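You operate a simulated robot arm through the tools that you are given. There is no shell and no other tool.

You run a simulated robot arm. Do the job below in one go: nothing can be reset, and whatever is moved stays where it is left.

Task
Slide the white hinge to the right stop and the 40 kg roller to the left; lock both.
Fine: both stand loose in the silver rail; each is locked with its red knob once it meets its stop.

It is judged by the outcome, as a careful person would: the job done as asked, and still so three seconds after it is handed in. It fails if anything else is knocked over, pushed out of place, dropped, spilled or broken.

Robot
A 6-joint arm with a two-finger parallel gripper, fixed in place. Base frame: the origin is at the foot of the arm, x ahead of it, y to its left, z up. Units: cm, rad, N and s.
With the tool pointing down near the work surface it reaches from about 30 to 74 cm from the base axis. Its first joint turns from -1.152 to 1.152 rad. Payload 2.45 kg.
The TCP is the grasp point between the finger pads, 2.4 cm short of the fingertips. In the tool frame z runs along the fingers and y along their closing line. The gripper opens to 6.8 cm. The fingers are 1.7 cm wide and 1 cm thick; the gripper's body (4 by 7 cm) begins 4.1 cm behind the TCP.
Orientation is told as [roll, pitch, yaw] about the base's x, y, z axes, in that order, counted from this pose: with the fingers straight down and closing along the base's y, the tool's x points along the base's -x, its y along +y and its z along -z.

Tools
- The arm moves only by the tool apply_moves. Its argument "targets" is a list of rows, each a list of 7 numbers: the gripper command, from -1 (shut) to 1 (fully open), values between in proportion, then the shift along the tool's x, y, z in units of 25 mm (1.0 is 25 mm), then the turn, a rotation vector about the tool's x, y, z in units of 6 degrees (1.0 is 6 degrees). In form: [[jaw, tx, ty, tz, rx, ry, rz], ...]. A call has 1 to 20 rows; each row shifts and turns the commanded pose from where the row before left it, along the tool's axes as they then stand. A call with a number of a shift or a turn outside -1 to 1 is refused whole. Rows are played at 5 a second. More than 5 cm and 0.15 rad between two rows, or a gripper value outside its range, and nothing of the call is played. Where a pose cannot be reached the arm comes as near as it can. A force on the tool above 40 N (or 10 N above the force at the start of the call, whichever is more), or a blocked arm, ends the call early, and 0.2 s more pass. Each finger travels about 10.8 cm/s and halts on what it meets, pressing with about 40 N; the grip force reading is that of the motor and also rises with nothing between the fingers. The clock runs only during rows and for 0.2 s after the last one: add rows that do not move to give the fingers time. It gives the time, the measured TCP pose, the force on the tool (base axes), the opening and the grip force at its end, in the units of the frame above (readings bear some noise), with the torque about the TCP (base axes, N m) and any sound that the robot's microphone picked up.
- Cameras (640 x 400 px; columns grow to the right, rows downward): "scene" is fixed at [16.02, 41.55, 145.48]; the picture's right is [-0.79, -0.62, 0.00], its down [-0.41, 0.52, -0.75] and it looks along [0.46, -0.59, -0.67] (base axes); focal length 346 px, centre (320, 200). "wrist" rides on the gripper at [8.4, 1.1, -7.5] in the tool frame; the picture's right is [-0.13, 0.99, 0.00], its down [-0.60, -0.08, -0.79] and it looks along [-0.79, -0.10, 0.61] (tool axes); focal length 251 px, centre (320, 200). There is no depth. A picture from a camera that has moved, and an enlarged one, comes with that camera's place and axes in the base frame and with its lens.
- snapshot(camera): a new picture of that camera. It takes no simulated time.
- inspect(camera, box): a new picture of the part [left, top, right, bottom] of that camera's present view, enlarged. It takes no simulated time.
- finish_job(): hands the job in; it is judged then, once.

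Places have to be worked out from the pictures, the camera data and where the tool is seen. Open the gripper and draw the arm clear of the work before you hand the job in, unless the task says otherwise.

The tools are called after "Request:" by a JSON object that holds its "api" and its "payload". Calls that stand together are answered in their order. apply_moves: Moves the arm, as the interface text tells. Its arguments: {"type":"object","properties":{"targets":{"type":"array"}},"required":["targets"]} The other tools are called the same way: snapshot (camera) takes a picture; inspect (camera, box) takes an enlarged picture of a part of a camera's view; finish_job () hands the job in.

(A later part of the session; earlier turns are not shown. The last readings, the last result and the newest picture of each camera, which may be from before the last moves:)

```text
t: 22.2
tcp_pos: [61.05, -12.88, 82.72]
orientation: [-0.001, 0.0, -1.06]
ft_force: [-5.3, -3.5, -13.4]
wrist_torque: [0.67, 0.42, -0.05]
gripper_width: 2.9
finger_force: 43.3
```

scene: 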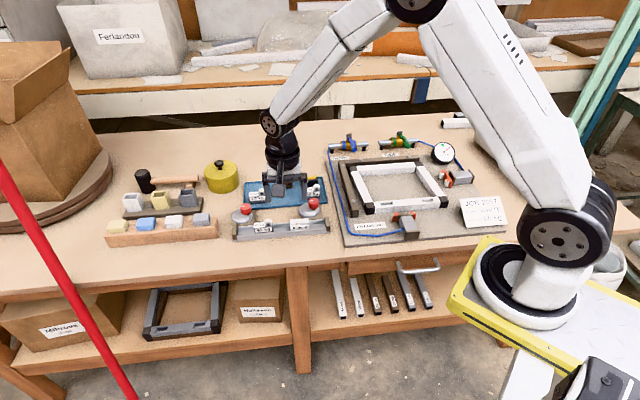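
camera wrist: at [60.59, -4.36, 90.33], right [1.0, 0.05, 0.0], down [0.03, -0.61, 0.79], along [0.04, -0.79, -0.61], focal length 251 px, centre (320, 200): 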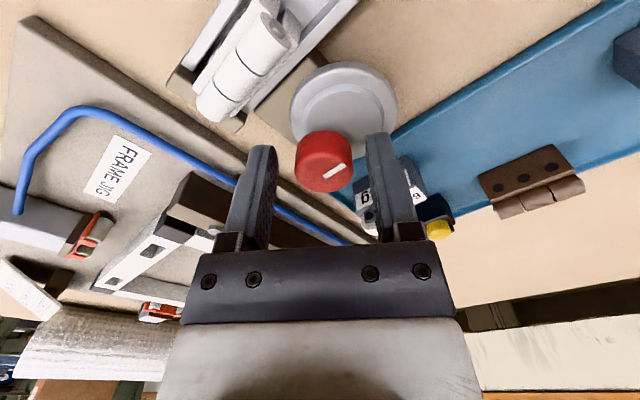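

Side force fell to about 5 N, but I overcorrected in height. I lower by 0.4 mm and continue turning another ~14°.

Request:
{"api": "apply_moves", "payload": {"targets": [[-1, 0, -0.02, 0.016, 0, 0, 0], [-1, 0, 0, 0, 0, 0, -0.8], [-1, 0, 0, 0, 0, 0, -0.8], [-1, 0, 0, 0, 0, 0, -0.8], [-1, 0, 0, 0, 0, 0, 0]]}}

Request:
{"api": "inspect", "payload": {"camera": "wrist", "box": [200, 20, 440, 190]}}

Request:
{"api": "inspect", "payload": {"camera": "scene", "box": [276, 180, 346, 240]}}

```text
t: 23.4
tcp_pos: [60.8, -13.09, 82.91]
orientation: [-0.003, 0.002, -0.807]
ft_force: [-22.7, -16.7, -1.7]
wrist_torque: [-0.69, 0.36, -0.19]
gripper_width: 2.91
finger_force: 43.0
```

```text
2.35 times, centred on (320, 105) of wrist
camera zoom: at [55.74, -6.14, 90.39], right [0.81, 0.59, 0.0], down [0.36, -0.49, 0.79], along [0.47, -0.64, -0.61], focal length 592 px, centre (320, 424)
```

zoom: 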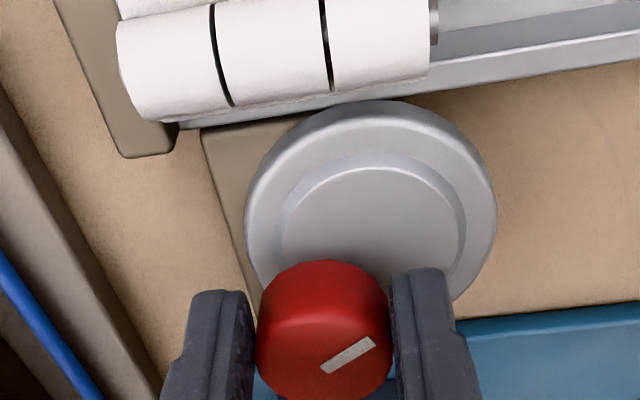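

```text
6.67 times, centred on (311, 210) of scene
camera zoom: at [15.97, 41.51, 145.5], right [-0.79, -0.61, 0.0], down [-0.41, 0.52, -0.75], along [0.46, -0.59, -0.67], focal length 2304 px, centre (380, 133)
```

zoom: 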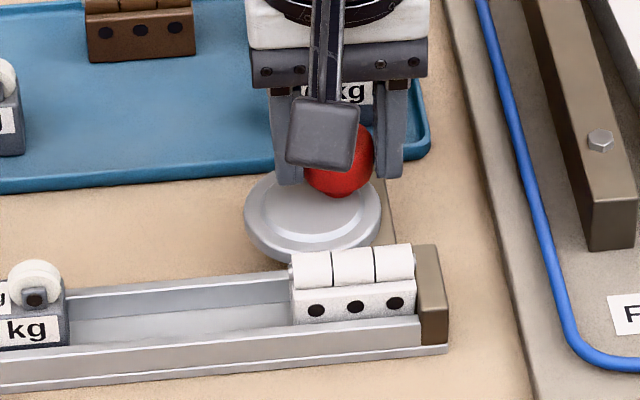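

The cam is now 34° round and nearing the hinge back; the side force along the closing line again shows the knob axis offset (-28 N). I shift 0.25 cm along tool -y to relieve it and read again.

Request:
{"api": "apply_moves", "payload": {"targets": [[-1, 0, -0.05, 0, 0, 0, 0], [-1, 0, -0.04, 0, 0, 0, 0], [-1, 0, 0, 0, 0, 0, 0]]}}

Request:
{"api": "inspect", "payload": {"camera": "wrist", "box": [200, 20, 440, 190]}}

```text
t: 24.2
tcp_pos: [60.73, -13.1, 82.82]
orientation: [-0.003, 0.002, -0.808]
ft_force: [-10.7, -5.6, -9.2]
wrist_torque: [0.73, 1.02, -0.1]
gripper_width: 2.94
finger_force: 43.9
```

```text
2.35 times, centred on (320, 105) of wrist
camera zoom: at [55.71, -6.15, 90.39], right [0.81, 0.59, 0.0], down [0.36, -0.49, 0.79], along [0.47, -0.64, -0.61], focal length 592 px, centre (320, 424)
```

zoom: 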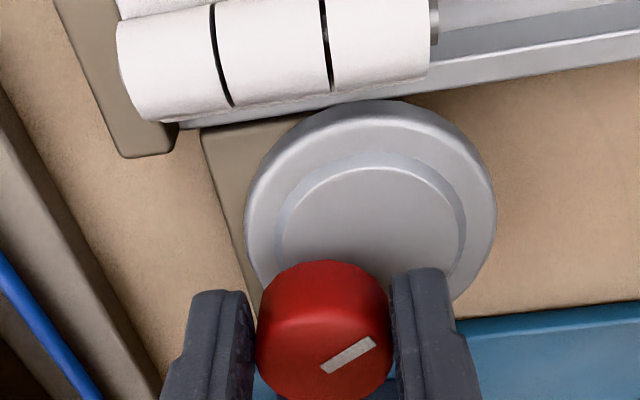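

The reading pattern shows that the knob really sits near [61.3, -13.5] with its top near z 81.6 (I had it 0.7 cm too high). I open slightly, shift 0.65 cm along tool -x, lower 0.4 cm and regrip to turn it on-axis.

Request:
{"api": "apply_moves", "payload": {"targets": [[0.15, 0, 0, 0, 0, 0, 0], [0.15, 0, 0, 0, 0, 0, 0], [0.15, -0.13, 0, 0.08, 0, 0, 0], [0.15, -0.13, 0, 0.08, 0, 0, 0], [0.15, 0, 0, 0, 0, 0, 0]]}}

Request:
{"api": "inspect", "payload": {"camera": "wrist", "box": [220, 80, 420, 220]}}

Request:
{"api": "inspect", "payload": {"camera": "scene", "box": [276, 180, 346, 240]}}

```text
t: 25.4
tcp_pos: [61.31, -13.48, 82.47]
orientation: [-0.001, -0.001, -0.808]
ft_force: [-0.4, 0.3, 0.3]
wrist_torque: [0.04, -0.02, 0.01]
gripper_width: 3.92
finger_force: 0.1
```

```text
2.86 times, centred on (320, 150) of wrist
camera zoom: at [56.23, -6.66, 90.04], right [0.81, 0.59, 0.0], down [0.36, -0.49, 0.79], along [0.47, -0.64, -0.61], focal length 718 px, centre (320, 343)
```

zoom: 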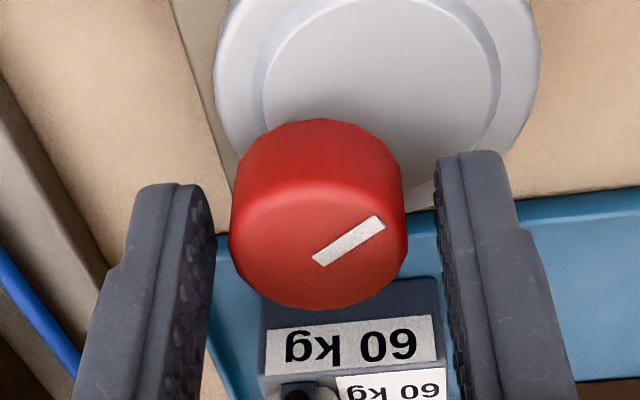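

```text
6.67 times, centred on (311, 210) of scene
camera zoom: at [16.02, 41.55, 145.48], right [-0.79, -0.62, 0.0], down [-0.41, 0.52, -0.75], along [0.46, -0.59, -0.67], focal length 2304 px, centre (380, 133)
```

zoom: 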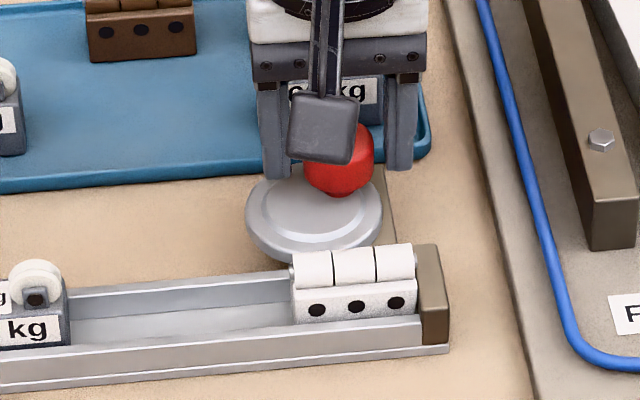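

The knob is now centred between the pads (offset under 1 mm). I close again and continue the counter-clockwise turn.

Request:
{"api": "apply_moves", "payload": {"targets": [[-1, 0, 0, 0, 0, 0, 0], [-1, 0, 0, 0, 0, 0, 0], [-1, 0, 0, 0, 0, 0, 0]]}}

Request:
{"api": "apply_moves", "payload": {"targets": [[-1, 0, 0, 0, 0, 0, -0.7], [-1, 0, 0, 0, 0, 0, -0.7], [-1, 0, 0, 0, 0, 0, 0]]}}

Request:
{"api": "inspect", "payload": {"camera": "wrist", "box": [200, 20, 440, 190]}}

```text
t: 26.2
tcp_pos: [61.28, -13.61, 82.41]
orientation: [0.0, 0.0, -0.808]
ft_force: [-0.9, -2.6, 0.9]
wrist_torque: [0.01, 0.11, -0.01]
gripper_width: 2.91
finger_force: 43.0
```

```text
t: 27.0
tcp_pos: [61.22, -13.55, 82.52]
orientation: [0.001, 0.0, -0.66]
ft_force: [3.3, -2.7, 2.7]
wrist_torque: [0.38, 0.44, 0.0]
gripper_width: 2.94
finger_force: 43.3
```

```text
2.35 times, centred on (320, 105) of wrist
camera zoom: at [55.25, -7.49, 90.03], right [0.71, 0.7, 0.0], down [0.43, -0.43, 0.79], along [0.56, -0.56, -0.61], focal length 592 px, centre (320, 424)
```

zoom: 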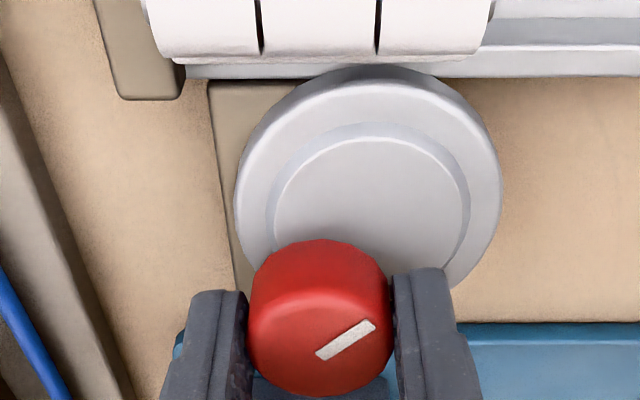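

Now the turn is nearly force-free (42° so far) and the cam rim is close to the hinge back. I continue in small steps.

Request:
{"api": "apply_moves", "payload": {"targets": [[-1, 0, 0, 0, 0, 0, -0.7], [-1, 0, 0, 0, 0, 0, -0.7], [-1, 0, 0, 0, 0, 0, 0]]}}

Request:
{"api": "inspect", "payload": {"camera": "wrist", "box": [200, 0, 440, 190]}}

Request:
{"api": "inspect", "payload": {"camera": "scene", "box": [276, 180, 346, 240]}}

```text
t: 27.8
tcp_pos: [61.3, -13.56, 82.51]
orientation: [0.001, -0.003, -0.513]
ft_force: [1.7, -3.1, 5.3]
wrist_torque: [0.07, 0.25, -0.03]
gripper_width: 2.94
finger_force: 43.4
```

```text
2.11 times, centred on (320, 95) of wrist
camera zoom: at [54.43, -8.42, 90.02], right [0.6, 0.8, 0.0], down [0.49, -0.37, 0.79], along [0.64, -0.48, -0.61], focal length 529 px, centre (320, 421)
```

zoom: 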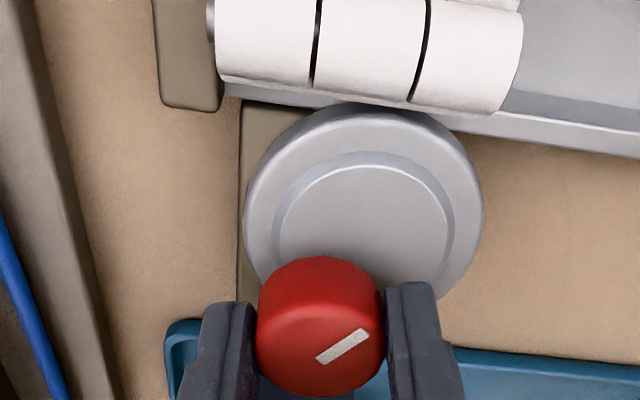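

```text
6.67 times, centred on (311, 210) of scene
camera zoom: at [16.01, 41.54, 145.48], right [-0.79, -0.61, 0.0], down [-0.41, 0.52, -0.75], along [0.46, -0.59, -0.67], focal length 2304 px, centre (380, 133)
```

zoom: 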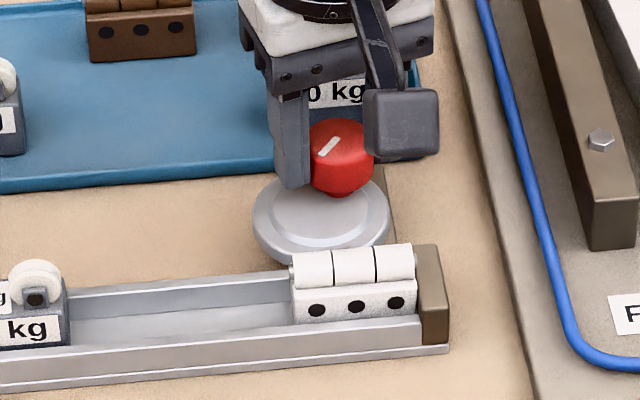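

The cam rim now reaches the hinge's back edge at about 51°. I continue in small steps and watch for rising torque.

Request:
{"api": "apply_moves", "payload": {"targets": [[-1, 0, 0, 0, 0, 0, -0.6], [-1, 0, 0, 0, 0, 0, -0.6], [-1, 0, 0, 0, 0, 0, 0]]}}

Request:
{"api": "inspect", "payload": {"camera": "wrist", "box": [200, 0, 440, 190]}}

Request:
{"api": "inspect", "payload": {"camera": "scene", "box": [286, 195, 336, 235]}}

```text
t: 28.6
tcp_pos: [61.25, -13.52, 82.55]
orientation: [0.002, -0.003, -0.389]
ft_force: [2.1, -2.9, 5.4]
wrist_torque: [-0.24, -0.4, -0.06]
gripper_width: 2.92
finger_force: 43.8
```

```text
2.11 times, centred on (320, 95) of wrist
camera zoom: at [53.85, -9.31, 90.02], right [0.5, 0.87, 0.0], down [0.53, -0.3, 0.79], along [0.69, -0.39, -0.61], focal length 529 px, centre (320, 421)
```

zoom: 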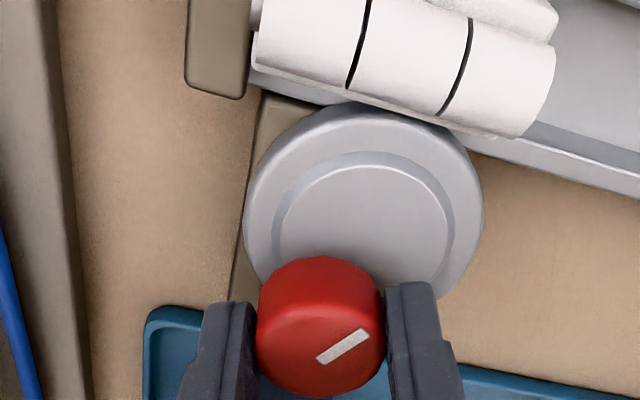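

```text
10.00 times, centred on (311, 215) of scene
camera zoom: at [16.01, 41.55, 145.48], right [-0.79, -0.62, 0.0], down [-0.41, 0.52, -0.75], along [0.46, -0.59, -0.67], focal length 3456 px, centre (410, 50)
```

zoom: 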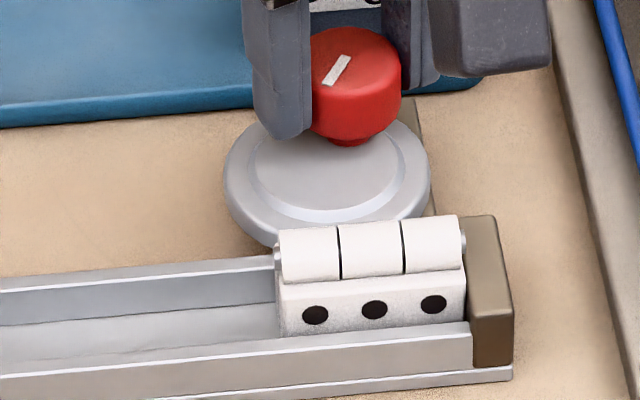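

58° now, still light torque. I continue the turn.

Request:
{"api": "apply_moves", "payload": {"targets": [[-1, 0, 0, 0, 0, 0, -0.6], [-1, 0, 0, 0, 0, 0, -0.6], [-1, 0, 0, 0, 0, 0, 0]]}}

Request:
{"api": "inspect", "payload": {"camera": "wrist", "box": [200, 0, 440, 190]}}

Request:
{"api": "inspect", "payload": {"camera": "scene", "box": [286, 195, 336, 235]}}

```text
t: 29.4
tcp_pos: [61.28, -13.64, 82.52]
orientation: [0.0, -0.001, -0.265]
ft_force: [7.2, -1.1, 4.4]
wrist_torque: [-0.03, -0.06, 0.02]
gripper_width: 2.96
finger_force: 43.0
```

```text
2.11 times, centred on (320, 95) of wrist
camera zoom: at [53.38, -10.27, 90.02], right [0.38, 0.92, 0.0], down [0.56, -0.23, 0.79], along [0.73, -0.3, -0.61], focal length 529 px, centre (320, 421)
```

zoom: 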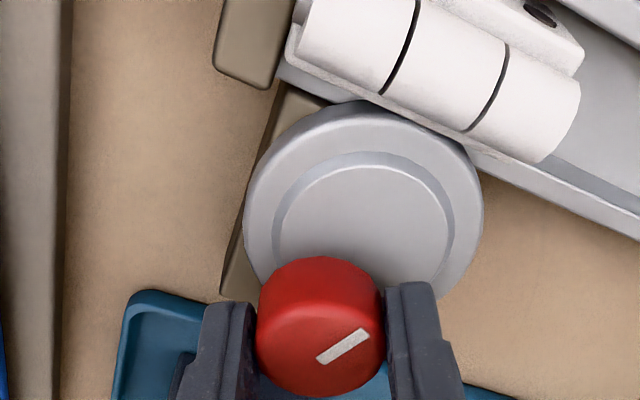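

```text
10.00 times, centred on (311, 215) of scene
camera zoom: at [16.03, 41.55, 145.48], right [-0.79, -0.62, 0.0], down [-0.41, 0.52, -0.75], along [0.46, -0.59, -0.67], focal length 3456 px, centre (410, 50)
```

zoom: 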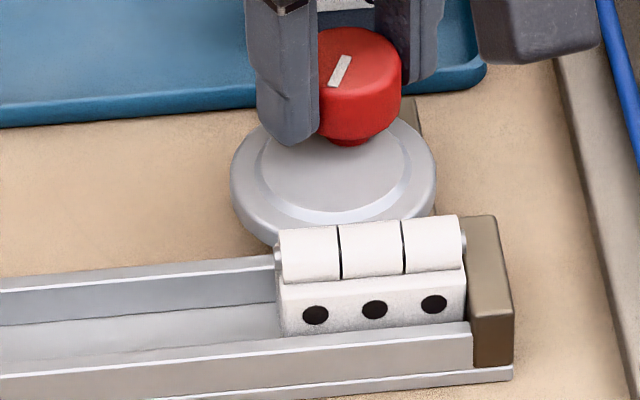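

65°: the cam keeps swinging to the hinge and the hinge has not shifted. I continue.

Request:
{"api": "apply_moves", "payload": {"targets": [[-1, 0, 0, 0, 0, 0, -0.6], [-1, 0, 0, 0, 0, 0, -0.6], [-1, 0, 0, 0, 0, 0, 0]]}}

Request:
{"api": "inspect", "payload": {"camera": "wrist", "box": [200, 0, 440, 190]}}

Request:
{"api": "inspect", "payload": {"camera": "scene", "box": [286, 195, 336, 235]}}

```text
t: 30.2
tcp_pos: [61.33, -13.49, 82.48]
orientation: [0.0, 0.0, -0.137]
ft_force: [2.8, -4.3, 12.1]
wrist_torque: [-0.13, -0.37, -0.01]
gripper_width: 2.96
finger_force: 43.6
```

```text
2.11 times, centred on (320, 95) of wrist
camera zoom: at [53.03, -11.27, 90.02], right [0.26, 0.96, 0.0], down [0.59, -0.16, 0.79], along [0.77, -0.21, -0.61], focal length 529 px, centre (320, 421)
```

zoom: 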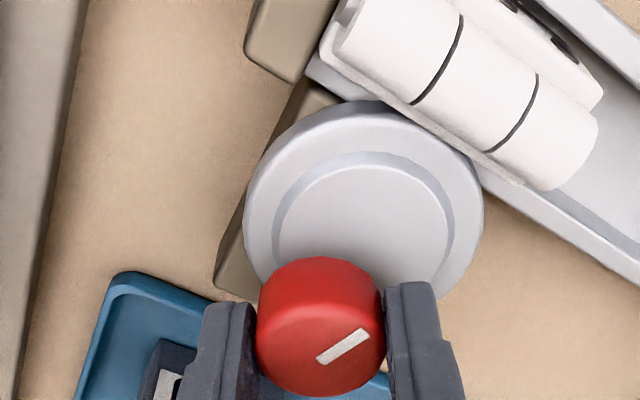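

```text
10.00 times, centred on (311, 215) of scene
camera zoom: at [16.0, 41.55, 145.48], right [-0.79, -0.61, 0.0], down [-0.41, 0.52, -0.75], along [0.46, -0.59, -0.67], focal length 3456 px, centre (410, 50)
```

zoom: 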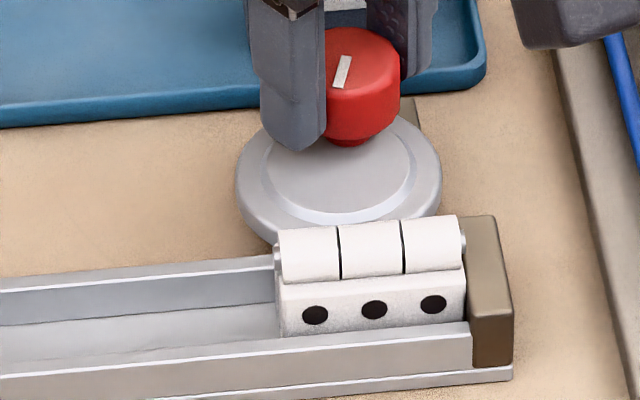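

72°; the rim is at the hinge's back leaf. I relieve the small vertical force and continue.

Request:
{"api": "apply_moves", "payload": {"targets": [[-1, 0, 0, -0.012, 0, 0, -0.5], [-1, 0, 0, 0, 0, 0, -0.5], [-1, 0, 0, 0, 0, 0, 0]]}}

Request:
{"api": "inspect", "payload": {"camera": "wrist", "box": [200, 0, 440, 190]}}

Request:
{"api": "inspect", "payload": {"camera": "scene", "box": [286, 195, 336, 235]}}

```text
t: 31.0
tcp_pos: [61.27, -13.61, 82.46]
orientation: [0.0, -0.001, -0.032]
ft_force: [7.4, -8.7, 8.9]
wrist_torque: [-0.23, -0.02, 0.02]
gripper_width: 2.95
finger_force: 43.1
```

```text
2.11 times, centred on (320, 95) of wrist
camera zoom: at [52.84, -12.13, 90.02], right [0.16, 0.99, 0.0], down [0.6, -0.1, 0.79], along [0.78, -0.13, -0.61], focal length 529 px, centre (320, 421)
```

zoom: 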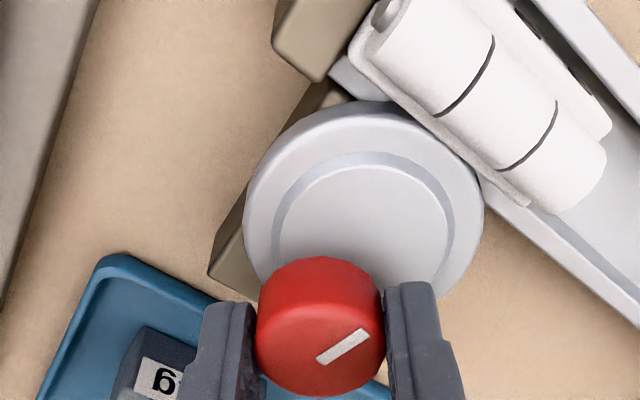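

```text
10.00 times, centred on (311, 215) of scene
camera zoom: at [16.01, 41.54, 145.48], right [-0.79, -0.61, 0.0], down [-0.41, 0.52, -0.75], along [0.46, -0.59, -0.67], focal length 3456 px, centre (410, 50)
```

zoom: 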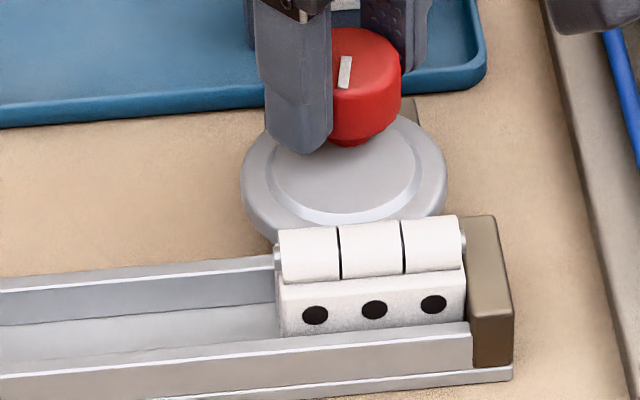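

78°; a back-directed force of ~11 N suggests the cam begins to press on the hinge. I continue in small steps.

Request:
{"api": "apply_moves", "payload": {"targets": [[-1, 0, 0, 0, 0, 0, -0.5], [-1, 0, 0, 0, 0, 0, -0.5], [-1, 0, 0, 0, 0, 0, 0]]}}

Request:
{"api": "inspect", "payload": {"camera": "wrist", "box": [200, 0, 440, 190]}}

Request:
{"api": "inspect", "payload": {"camera": "scene", "box": [286, 195, 336, 235]}}

```text
t: 31.8
tcp_pos: [61.18, -13.56, 82.4]
orientation: [0.0, -0.002, 0.072]
ft_force: [4.7, -14.5, 8.6]
wrist_torque: [-0.38, -0.51, 0.01]
gripper_width: 2.95
finger_force: 43.8
```

```text
2.11 times, centred on (320, 95) of wrist
camera zoom: at [52.75, -13.0, 90.02], right [0.06, 1.0, 0.0], down [0.61, -0.03, 0.79], along [0.79, -0.05, -0.61], focal length 529 px, centre (320, 421)
```

zoom: 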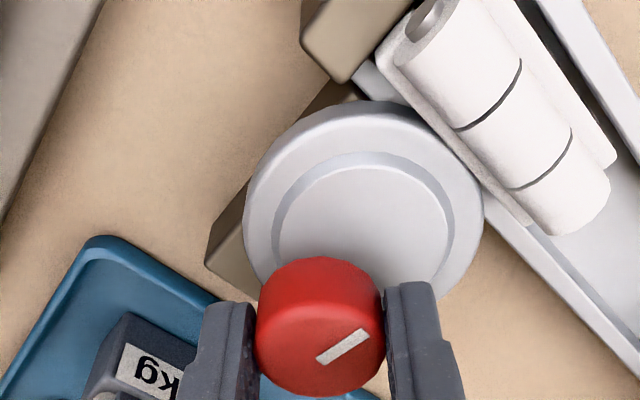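

```text
10.00 times, centred on (311, 215) of scene
camera zoom: at [16.01, 41.52, 145.49], right [-0.79, -0.61, 0.0], down [-0.41, 0.52, -0.75], along [0.46, -0.59, -0.67], focal length 3456 px, centre (410, 50)
```

zoom: 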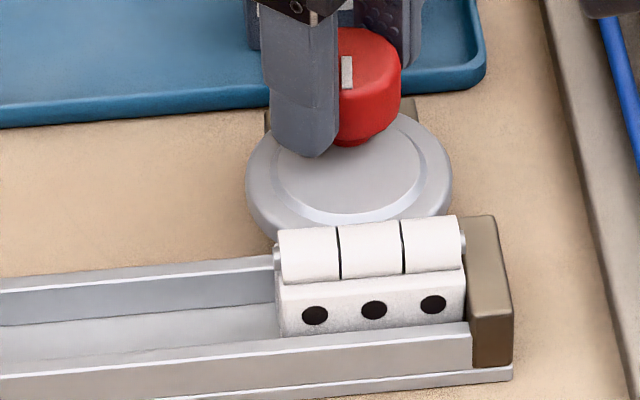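

84°. I relieve the closing-line side force by 1 mm and zoom into the contact between cam rim and hinge.

Request:
{"api": "apply_moves", "payload": {"targets": [[-1, 0, -0.04, -0.008, 0, 0, 0], [-1, 0, 0, 0, 0, 0, 0]]}}

Request:
{"api": "inspect", "payload": {"camera": "wrist", "box": [300, 20, 440, 110]}}

Request:
{"api": "inspect", "payload": {"camera": "scene", "box": [300, 206, 330, 230]}}

```text
t: 32.4
tcp_pos: [61.22, -13.48, 82.53]
orientation: [0.002, 0.0, 0.072]
ft_force: [5.0, -5.2, 3.5]
wrist_torque: [-0.02, -1.22, -0.02]
gripper_width: 2.94
finger_force: 43.4
```

```text
4.44 times, centred on (370, 65) of wrist
camera zoom: at [52.76, -13.02, 90.03], right [0.06, 1.0, 0.0], down [0.61, -0.04, 0.79], along [0.79, -0.05, -0.61], focal length 1118 px, centre (98, 800)
```

zoom: 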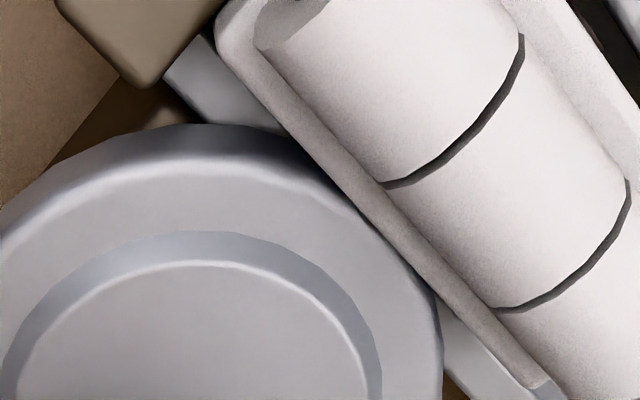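

```text
16.00 times, centred on (315, 218) of scene
camera zoom: at [16.01, 41.54, 145.48], right [-0.79, -0.62, 0.0], down [-0.41, 0.52, -0.75], along [0.46, -0.59, -0.67], focal length 5530 px, centre (400, -88)
```

zoom: 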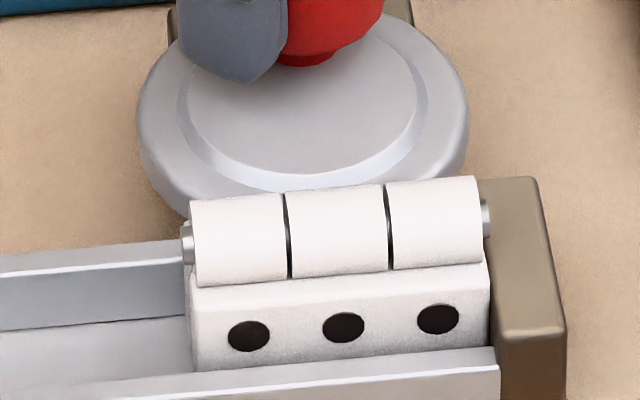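

The cam rim is just about touching the hinge's back leaf. I keep turning in small steps until the torque rises.

Request:
{"api": "apply_moves", "payload": {"targets": [[-1, 0, 0, 0, 0, 0, -0.5], [-1, 0, 0, 0, 0, 0, -0.5], [-1, 0, 0, 0, 0, 0, 0]]}}

Request:
{"api": "inspect", "payload": {"camera": "wrist", "box": [200, 0, 440, 190]}}

Request:
{"api": "inspect", "payload": {"camera": "scene", "box": [286, 195, 336, 235]}}

```text
t: 33.2
tcp_pos: [61.23, -13.54, 82.52]
orientation: [0.001, -0.001, 0.176]
ft_force: [7.6, 5.7, 2.7]
wrist_torque: [0.15, 0.0, -0.31]
gripper_width: 2.94
finger_force: 42.7
```

```text
2.11 times, centred on (320, 95) of wrist
camera zoom: at [52.75, -13.91, 90.03], right [-0.05, 1.0, 0.0], down [0.61, 0.03, 0.79], along [0.79, 0.04, -0.61], focal length 529 px, centre (320, 421)
```

zoom: 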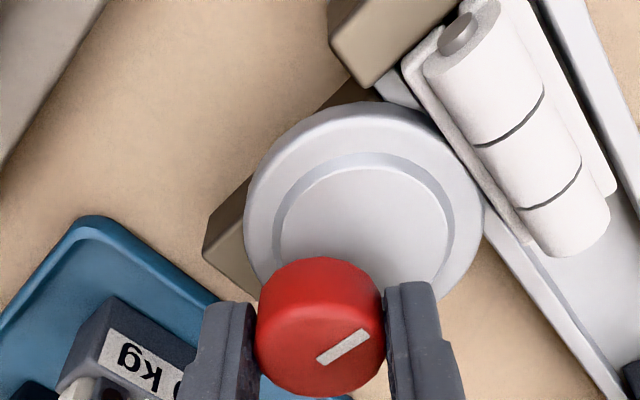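

```text
10.00 times, centred on (311, 215) of scene
camera zoom: at [16.03, 41.56, 145.48], right [-0.79, -0.62, 0.0], down [-0.41, 0.52, -0.75], along [0.46, -0.59, -0.67], focal length 3456 px, centre (410, 50)
```

zoom: 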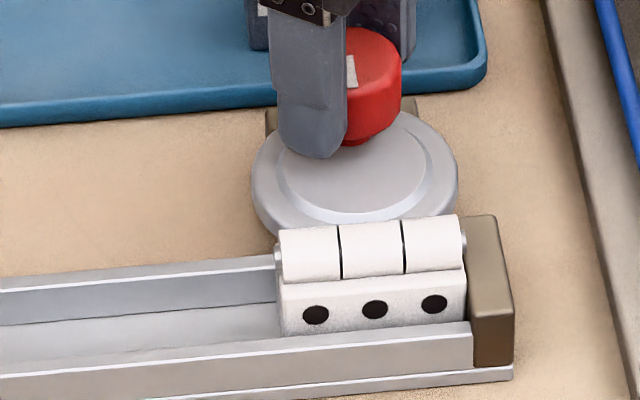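

At 90° the torque about the knob axis jumped to -0.31 N·m: the cam is pressing on the hinge. I add a few degrees more to tighten and watch the torque.

Request:
{"api": "apply_moves", "payload": {"targets": [[-1, 0, 0, 0, 0, 0, -0.4], [-1, 0, 0, 0, 0, 0, -0.3], [-1, 0, 0, 0, 0, 0, 0]]}}

Request:
{"api": "inspect", "payload": {"camera": "wrist", "box": [200, 0, 440, 190]}}

Request:
{"api": "inspect", "payload": {"camera": "scene", "box": [286, 195, 336, 235]}}

```text
t: 34.0
tcp_pos: [61.16, -13.6, 82.48]
orientation: [0.0, 0.003, 0.25]
ft_force: [-0.5, 12.3, 3.5]
wrist_torque: [0.28, 0.15, -0.18]
gripper_width: 2.94
finger_force: 43.2
```

```text
2.11 times, centred on (320, 95) of wrist
camera zoom: at [52.74, -14.57, 90.05], right [-0.12, 0.99, 0.0], down [0.61, 0.07, 0.79], along [0.79, 0.1, -0.61], focal length 529 px, centre (320, 421)
```

zoom: 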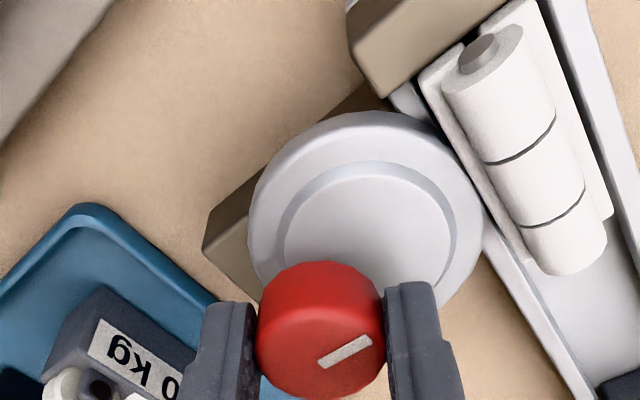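

```text
10.00 times, centred on (311, 215) of scene
camera zoom: at [16.01, 41.58, 145.47], right [-0.79, -0.62, 0.0], down [-0.41, 0.52, -0.75], along [0.46, -0.59, -0.67], focal length 3456 px, centre (410, 50)
```

zoom: 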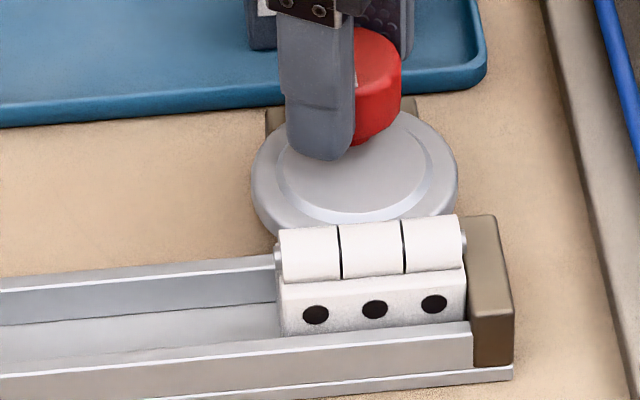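

The knob did not follow the last 4° (the mark slipped in my grip and the disc stayed), so the cam is tight at 90°: the hinge is locked. I open slightly and lift off, then check the hinge.

Request:
{"api": "apply_moves", "payload": {"targets": [[0.15, 0, 0, 0, 0, 0, 0], [0.15, 0, 0, 0, 0, 0, 0], [0.15, 0, 0, -0.5, 0, 0, 0], [0.15, 0, 0, -0.8, 0, 0, 0], [0.15, 0, 0, -0.8, 0, 0, 0], [0.15, 0, 0, 0, 0, 0, 0]]}}

Request:
{"api": "inspect", "payload": {"camera": "scene", "box": [286, 190, 336, 240]}}

Request:
{"api": "inspect", "payload": {"camera": "wrist", "box": [200, 0, 460, 170]}}

```text
t: 35.4
tcp_pos: [61.12, -13.47, 87.74]
orientation: [-0.001, 0.001, 0.249]
ft_force: [0.5, 0.4, 0.0]
wrist_torque: [0.02, 0.01, 0.02]
gripper_width: 3.89
finger_force: 0.1
```

```text
8.00 times, centred on (311, 215) of scene
camera zoom: at [16.02, 41.55, 145.48], right [-0.79, -0.62, 0.0], down [-0.41, 0.52, -0.75], along [0.46, -0.59, -0.67], focal length 2765 px, centre (392, 80)
```

zoom: 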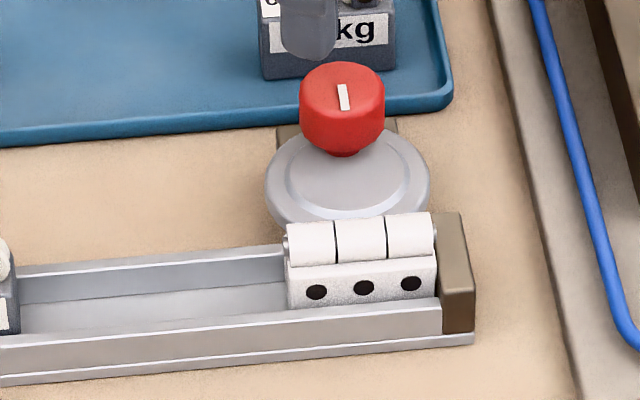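

```text
2.35 times, centred on (330, 85) of wrist
camera zoom: at [52.75, -14.5, 95.37], right [-0.12, 0.99, 0.0], down [0.61, 0.07, 0.79], along [0.79, 0.09, -0.61], focal length 592 px, centre (296, 471)
```

zoom: 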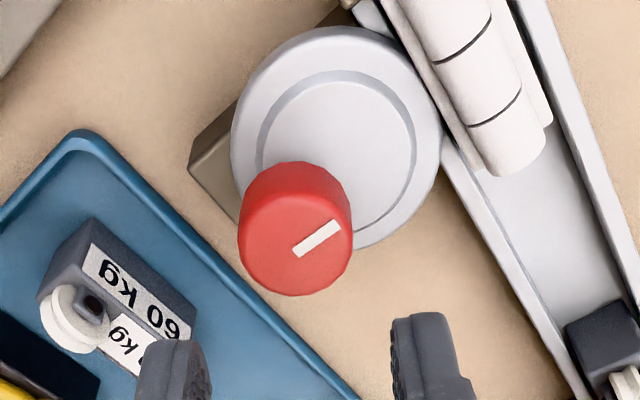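

The hinge is snug at its stop with the cam pressed on it and the knob mark pointing to the rail. Next the roller: I close the fingers, turn back to yaw -45° and move above the gap at u≈42.6, n≈47.3.

Request:
{"api": "apply_moves", "payload": {"targets": [[-1, 0, 0, -0.2, 0, 0, 0.99], [-1, 0, 0, 0, 0, 0, 0.99], [-1, 0, 0, 0, 0, 0, 0.99], [-1, 0, 0, 0, 0, 0, 0.99], [-1, 0, 0, 0, 0, 0, 0.99], [-1, 0, 0, 0, 0, 0, 0.99], [-1, 0, 0, 0, 0, 0, 0.99], [-1, 0, 0, 0, 0, 0, 0.99], [-1, 0, 0, 0, 0, 0, 0.99], [-1, 0, 0, 0, 0, 0, 0.97], [-1, 0.44, 0.71, 0, 0, 0, 0], [-1, 0.44, 0.71, 0, 0, 0, 0], [-1, 0.44, 0.71, 0, 0, 0, 0], [-1, 0.44, 0.71, 0, 0, 0, 0], [-1, 0.44, 0.71, 0, 0, 0, 0], [-1, 0, 0, 0, 0, 0, 0]]}}

Request:
{"api": "snapshot", "payload": {"camera": "wrist"}}

Request:
{"api": "inspect", "payload": {"camera": "scene", "box": [225, 170, 345, 250]}}

```text
t: 38.8
tcp_pos: [63.71, -3.62, 88.28]
orientation: [0.001, -0.001, -0.785]
ft_force: [1.2, 0.6, -0.5]
wrist_torque: [0.01, 0.02, 0.05]
gripper_width: 0.0
finger_force: 23.7
```

```text
taken
camera wrist: at [58.48, 3.19, 95.75], right [0.79, 0.61, 0.0], down [0.37, -0.48, 0.79], along [0.48, -0.63, -0.61], focal length 251 px, centre (320, 200)
```

wrist: 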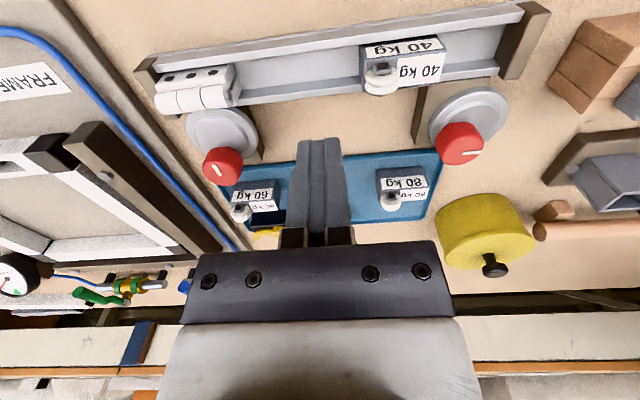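

```text
5.00 times, centred on (285, 210) of scene
camera zoom: at [16.02, 41.55, 145.48], right [-0.79, -0.62, 0.0], down [-0.41, 0.52, -0.75], along [0.46, -0.59, -0.67], focal length 1728 px, centre (495, 150)
```

zoom: 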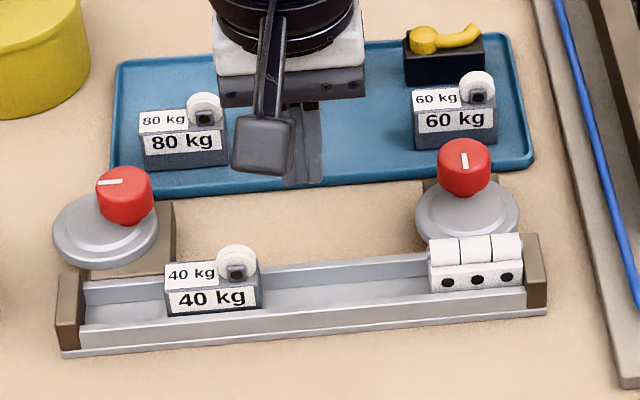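

TCP is at u≈42.5, n≈47.6, in the wide gap right of the roller. I shift 0.25 cm frontward and descend to fingertip height ~78.4.

Request:
{"api": "apply_moves", "payload": {"targets": [[-1, 0.1, 0, 0.6, 0, 0, 0], [-1, 0, 0, 0.6, 0, 0, 0], [-1, 0, 0, 0.6, 0, 0, 0], [-1, 0, 0, 0.6, 0, 0, 0], [-1, 0, 0, 0.4, 0, 0, 0], [-1, 0, 0, 0.15, 0, 0, 0], [-1, 0, 0, 0, 0, 0, 0]]}}

Request:
{"api": "inspect", "payload": {"camera": "wrist", "box": [240, 60, 560, 240]}}

Request:
{"api": "inspect", "payload": {"camera": "scene", "box": [230, 190, 310, 250]}}

```text
t: 40.4
tcp_pos: [63.52, -3.27, 80.8]
orientation: [0.001, 0.001, -0.785]
ft_force: [0.5, 1.2, -0.1]
wrist_torque: [-0.01, -0.01, -0.03]
gripper_width: 0.04
finger_force: 23.3
```

```text
2.00 times, centred on (400, 150) of wrist
camera zoom: at [58.27, 3.52, 88.31], right [0.79, 0.61, 0.0], down [0.37, -0.48, 0.79], along [0.48, -0.63, -0.61], focal length 503 px, centre (160, 300)
```

zoom: 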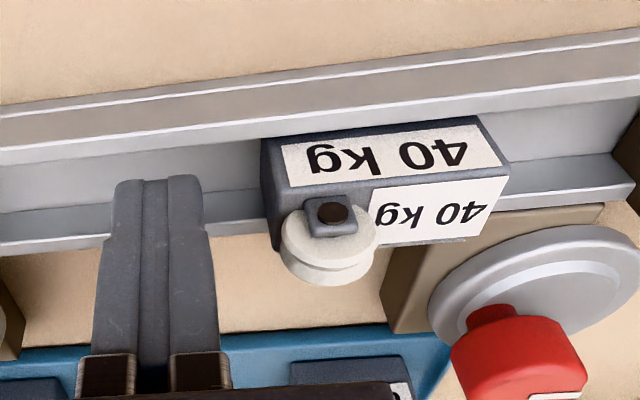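

```text
6.67 times, centred on (270, 220) of scene
camera zoom: at [16.02, 41.55, 145.48], right [-0.79, -0.62, 0.0], down [-0.41, 0.52, -0.75], along [0.46, -0.59, -0.67], focal length 2304 px, centre (653, 67)
```

zoom: 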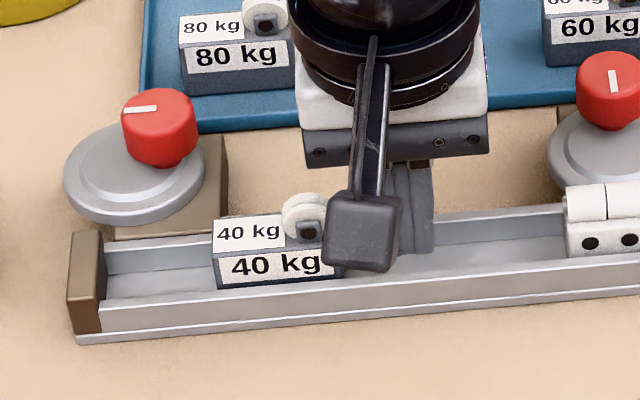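

Clear of both items. I push toward the left stop (tool +y); about 1.7 cm free travel plus ~4.4 cm of roller travel are expected, so first 4 cm.

Request:
{"api": "apply_moves", "payload": {"targets": [[-1, 0, 0.2, 0, 0, 0, 0], [-1, 0, 0.2, 0, 0, 0, 0], [-1, 0, 0.2, 0, 0, 0, 0], [-1, 0, 0.2, 0, 0, 0, 0], [-1, 0, 0.2, 0, 0, 0, 0], [-1, 0, 0.2, 0, 0, 0, 0], [-1, 0, 0.2, 0, 0, 0, 0], [-1, 0, 0.2, 0, 0, 0, 0], [-1, 0, 0, 0, 0, 0, 0]]}}

Request:
{"api": "inspect", "payload": {"camera": "wrist", "box": [240, 60, 560, 240]}}

Request:
{"api": "inspect", "payload": {"camera": "scene", "box": [230, 190, 310, 250]}}

```text
t: 42.4
tcp_pos: [66.22, -0.46, 80.73]
orientation: [-0.002, 0.001, -0.784]
ft_force: [0.1, -0.1, 0.7]
wrist_torque: [0.03, 0.0, -0.03]
gripper_width: 0.0
finger_force: 23.6
```

```text
2.00 times, centred on (400, 150) of wrist
camera zoom: at [61.11, 6.32, 88.35], right [0.79, 0.61, 0.0], down [0.37, -0.48, 0.79], along [0.48, -0.63, -0.61], focal length 503 px, centre (160, 300)
```

zoom: 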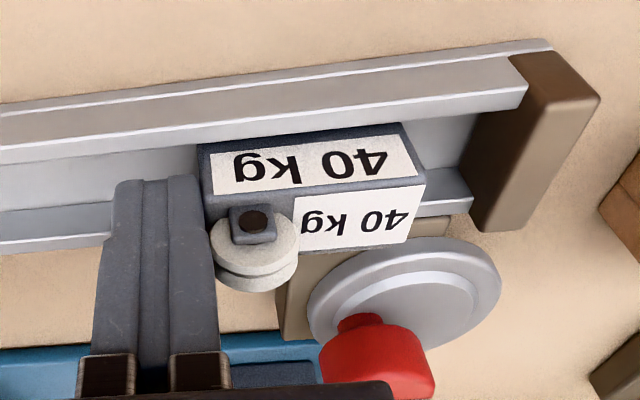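

```text
6.67 times, centred on (270, 220) of scene
camera zoom: at [16.02, 41.55, 145.48], right [-0.79, -0.62, 0.0], down [-0.41, 0.52, -0.75], along [0.46, -0.59, -0.67], focal length 2304 px, centre (653, 67)
```

zoom: 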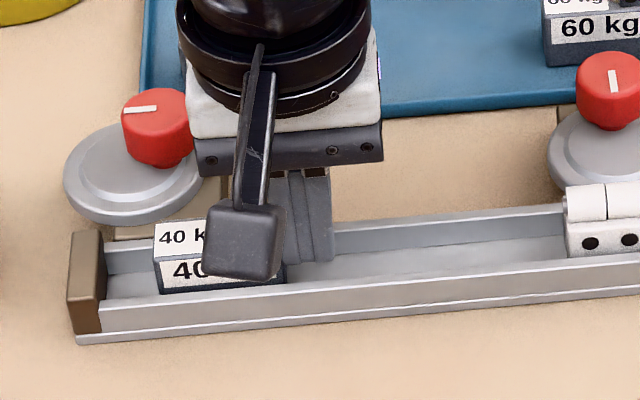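

The roller slides freely (2.4 cm); about 2 cm remain. I push 1.5 cm then check.

Request:
{"api": "apply_moves", "payload": {"targets": [[-1, 0, 0.2, 0, 0, 0, 0], [-1, 0, 0.2, 0, 0, 0, 0], [-1, 0, 0.15, 0, 0, 0, 0], [-1, 0, 0.05, 0, 0, 0, 0], [-1, 0, 0, 0, 0, 0, 0]]}}

Request:
{"api": "inspect", "payload": {"camera": "wrist", "box": [260, 60, 540, 220]}}

Request:
{"api": "inspect", "payload": {"camera": "scene", "box": [230, 200, 280, 245]}}

```text
t: 43.6
tcp_pos: [67.23, 0.5, 80.78]
orientation: [0.0, 0.001, -0.784]
ft_force: [-0.2, -0.4, 0.4]
wrist_torque: [-0.01, -0.02, -0.02]
gripper_width: 0.0
finger_force: 23.4
```

```text
2.29 times, centred on (400, 140) of wrist
camera zoom: at [62.11, 7.37, 88.4], right [0.79, 0.61, 0.0], down [0.37, -0.48, 0.79], along [0.48, -0.63, -0.61], focal length 575 px, centre (137, 337)
```

zoom: 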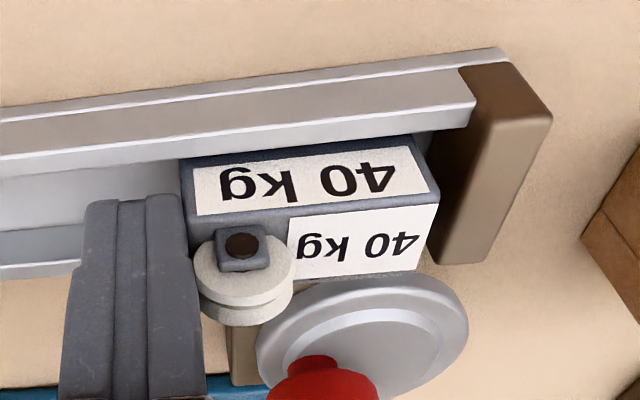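

```text
8.89 times, centred on (255, 222) of scene
camera zoom: at [16.02, 41.55, 145.48], right [-0.79, -0.62, 0.0], down [-0.41, 0.52, -0.75], along [0.46, -0.59, -0.67], focal length 3072 px, centre (898, 0)
```

zoom: 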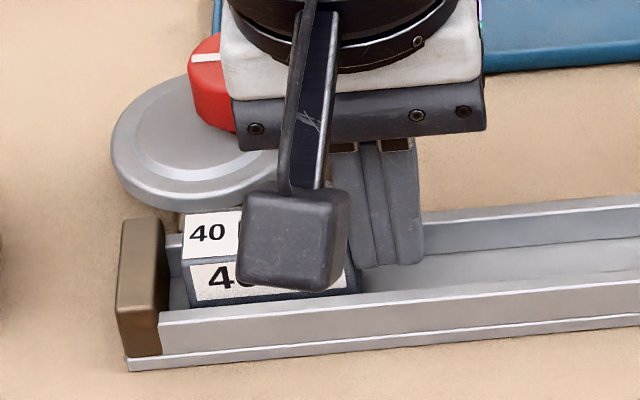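

About 0.5 cm remains. I go on in small steps.

Request:
{"api": "apply_moves", "payload": {"targets": [[-1, 0, 0.05, 0, 0, 0, 0], [-1, 0, 0.05, 0, 0, 0, 0], [-1, 0, 0.04, 0, 0, 0, 0], [-1, 0, 0, 0, 0, 0, 0]]}}

Request:
{"api": "inspect", "payload": {"camera": "scene", "box": [230, 210, 270, 242]}}

Request:
{"api": "inspect", "payload": {"camera": "wrist", "box": [380, 60, 520, 180]}}

```text
t: 44.6
tcp_pos: [67.5, 0.83, 80.84]
orientation: [-0.002, -0.001, -0.787]
ft_force: [-1.2, 0.7, -0.3]
wrist_torque: [0.05, -0.01, -0.02]
gripper_width: 0.02
finger_force: 23.5
```

```text
12.50 times, centred on (250, 226) of scene
camera zoom: at [16.02, 41.55, 145.48], right [-0.79, -0.62, 0.0], down [-0.41, 0.52, -0.75], along [0.46, -0.59, -0.67], focal length 4320 px, centre (1195, -125)
```

zoom: 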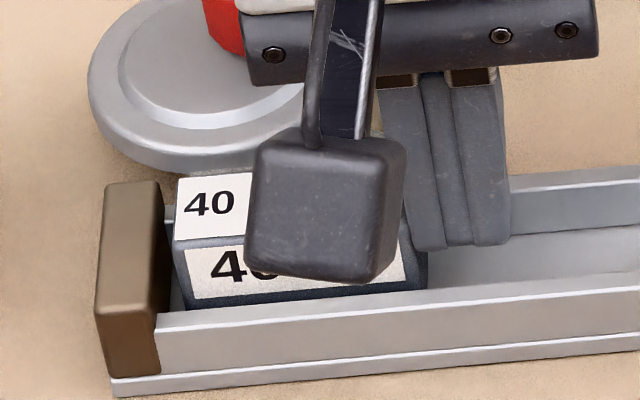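

```text
3.33 times, centred on (450, 120) of wrist
camera zoom: at [62.36, 7.6, 88.47], right [0.79, 0.61, 0.0], down [0.37, -0.48, 0.79], along [0.48, -0.63, -0.61], focal length 838 px, centre (-113, 467)
```

zoom: 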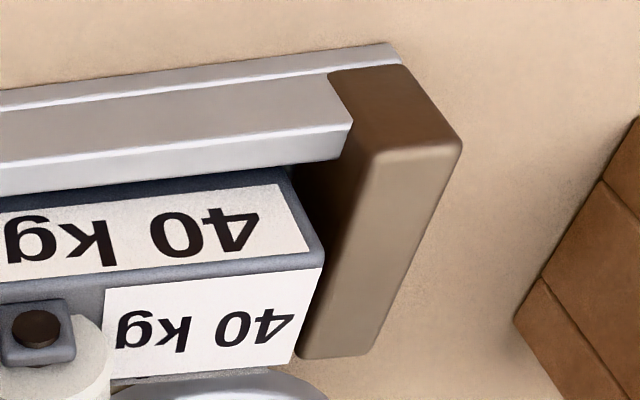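

A gap of ~0.25 cm remains. I continue with tiny steps until the force rises.

Request:
{"api": "apply_moves", "payload": {"targets": [[-1, 0, 0.03, 0, 0, 0, 0], [-1, 0, 0.03, 0, 0, 0, 0], [-1, 0, 0.03, 0, 0, 0, 0], [-1, 0, 0, 0, 0, 0, 0]]}}

Request:
{"api": "inspect", "payload": {"camera": "scene", "box": [230, 210, 270, 242]}}

```text
t: 45.6
tcp_pos: [67.81, 1.02, 80.87]
orientation: [0.0, 0.0, -0.786]
ft_force: [-0.7, 0.3, 0.8]
wrist_torque: [0.01, 0.03, 0.0]
gripper_width: 0.02
finger_force: 23.7
```

```text
12.50 times, centred on (250, 226) of scene
camera zoom: at [16.02, 41.55, 145.48], right [-0.79, -0.62, 0.0], down [-0.41, 0.52, -0.75], along [0.46, -0.59, -0.67], focal length 4320 px, centre (1195, -125)
```

zoom: 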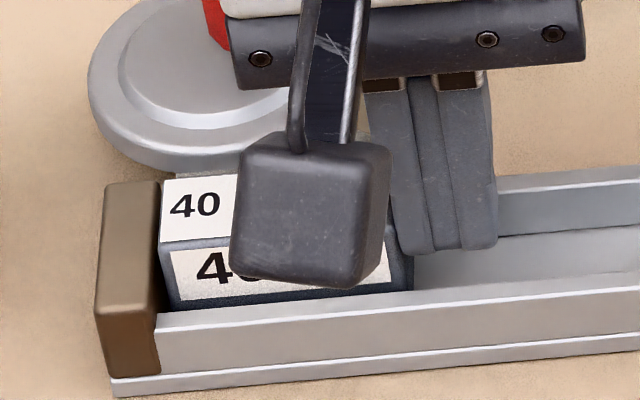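

The roller is visually almost on the stop, still without force. I add two more tiny steps to confirm contact.

Request:
{"api": "apply_moves", "payload": {"targets": [[-1, 0, 0.025, 0, 0, 0, 0], [-1, 0, 0.025, 0, 0, 0, 0], [-1, 0, 0, 0, 0, 0, 0]]}}

Request:
{"api": "inspect", "payload": {"camera": "scene", "box": [230, 210, 270, 242]}}

Request:
{"api": "inspect", "payload": {"camera": "wrist", "box": [380, 60, 520, 180]}}

```text
t: 46.4
tcp_pos: [67.92, 1.1, 80.94]
orientation: [0.001, -0.001, -0.785]
ft_force: [-0.4, -0.6, -0.1]
wrist_torque: [-0.02, 0.03, -0.01]
gripper_width: 0.0
finger_force: 23.6
```

```text
12.50 times, centred on (250, 226) of scene
camera zoom: at [16.02, 41.55, 145.48], right [-0.79, -0.62, 0.0], down [-0.41, 0.52, -0.75], along [0.46, -0.59, -0.67], focal length 4320 px, centre (1195, -125)
```

zoom: 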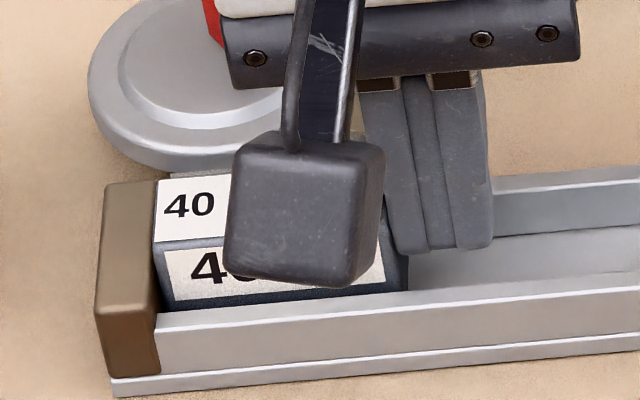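

```text
3.33 times, centred on (450, 120) of wrist
camera zoom: at [62.65, 7.85, 88.4], right [0.79, 0.61, 0.0], down [0.37, -0.48, 0.79], along [0.48, -0.63, -0.61], focal length 838 px, centre (-113, 467)
```

zoom: 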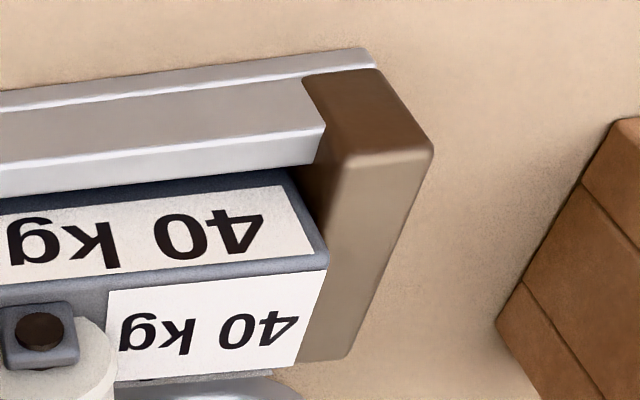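

No clear force yet; I take further tiny steps.

Request:
{"api": "apply_moves", "payload": {"targets": [[-1, 0, 0.025, 0, 0, 0, 0], [-1, 0, 0.02, 0, 0, 0, 0], [-1, 0, 0, 0, 0, 0, 0]]}}

Request:
{"api": "inspect", "payload": {"camera": "scene", "box": [230, 210, 270, 242]}}

```text
t: 47.2
tcp_pos: [67.87, 1.16, 80.85]
orientation: [0.0, 0.0, -0.785]
ft_force: [-2.1, -3.1, 0.1]
wrist_torque: [-0.03, 0.0, 0.04]
gripper_width: 0.0
finger_force: 23.7
```

```text
12.50 times, centred on (250, 226) of scene
camera zoom: at [16.01, 41.54, 145.48], right [-0.79, -0.61, 0.0], down [-0.41, 0.52, -0.75], along [0.46, -0.59, -0.67], focal length 4320 px, centre (1195, -125)
```

zoom: 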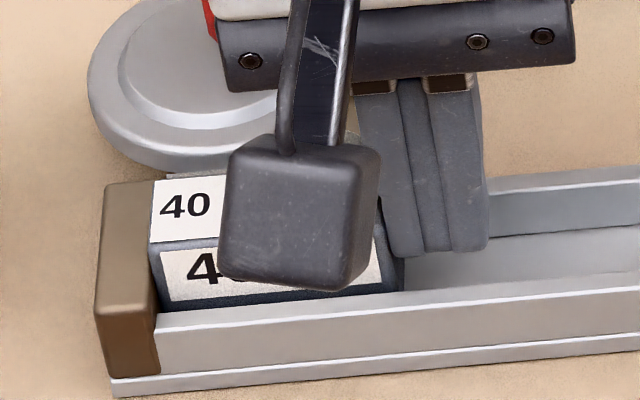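

The force is now about 3.7 N against the push: contact with the left stop begins. One more tiny step to confirm.

Request:
{"api": "apply_moves", "payload": {"targets": [[-1, 0, 0.025, 0, 0, 0, 0], [-1, 0, 0, 0, 0, 0, 0]]}}

Request:
{"api": "inspect", "payload": {"camera": "scene", "box": [230, 210, 270, 242]}}

```text
t: 47.8
tcp_pos: [67.89, 1.13, 80.76]
orientation: [-0.001, 0.001, -0.785]
ft_force: [-5.2, -4.9, 3.3]
wrist_torque: [-0.02, -0.01, -0.04]
gripper_width: 0.02
finger_force: 23.3
```

```text
12.50 times, centred on (250, 226) of scene
camera zoom: at [16.0, 41.54, 145.49], right [-0.79, -0.61, 0.0], down [-0.41, 0.52, -0.75], along [0.46, -0.59, -0.67], focal length 4320 px, centre (1195, -125)
```

zoom: 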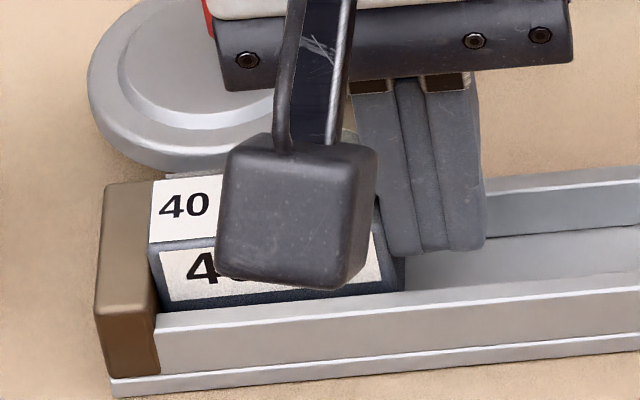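

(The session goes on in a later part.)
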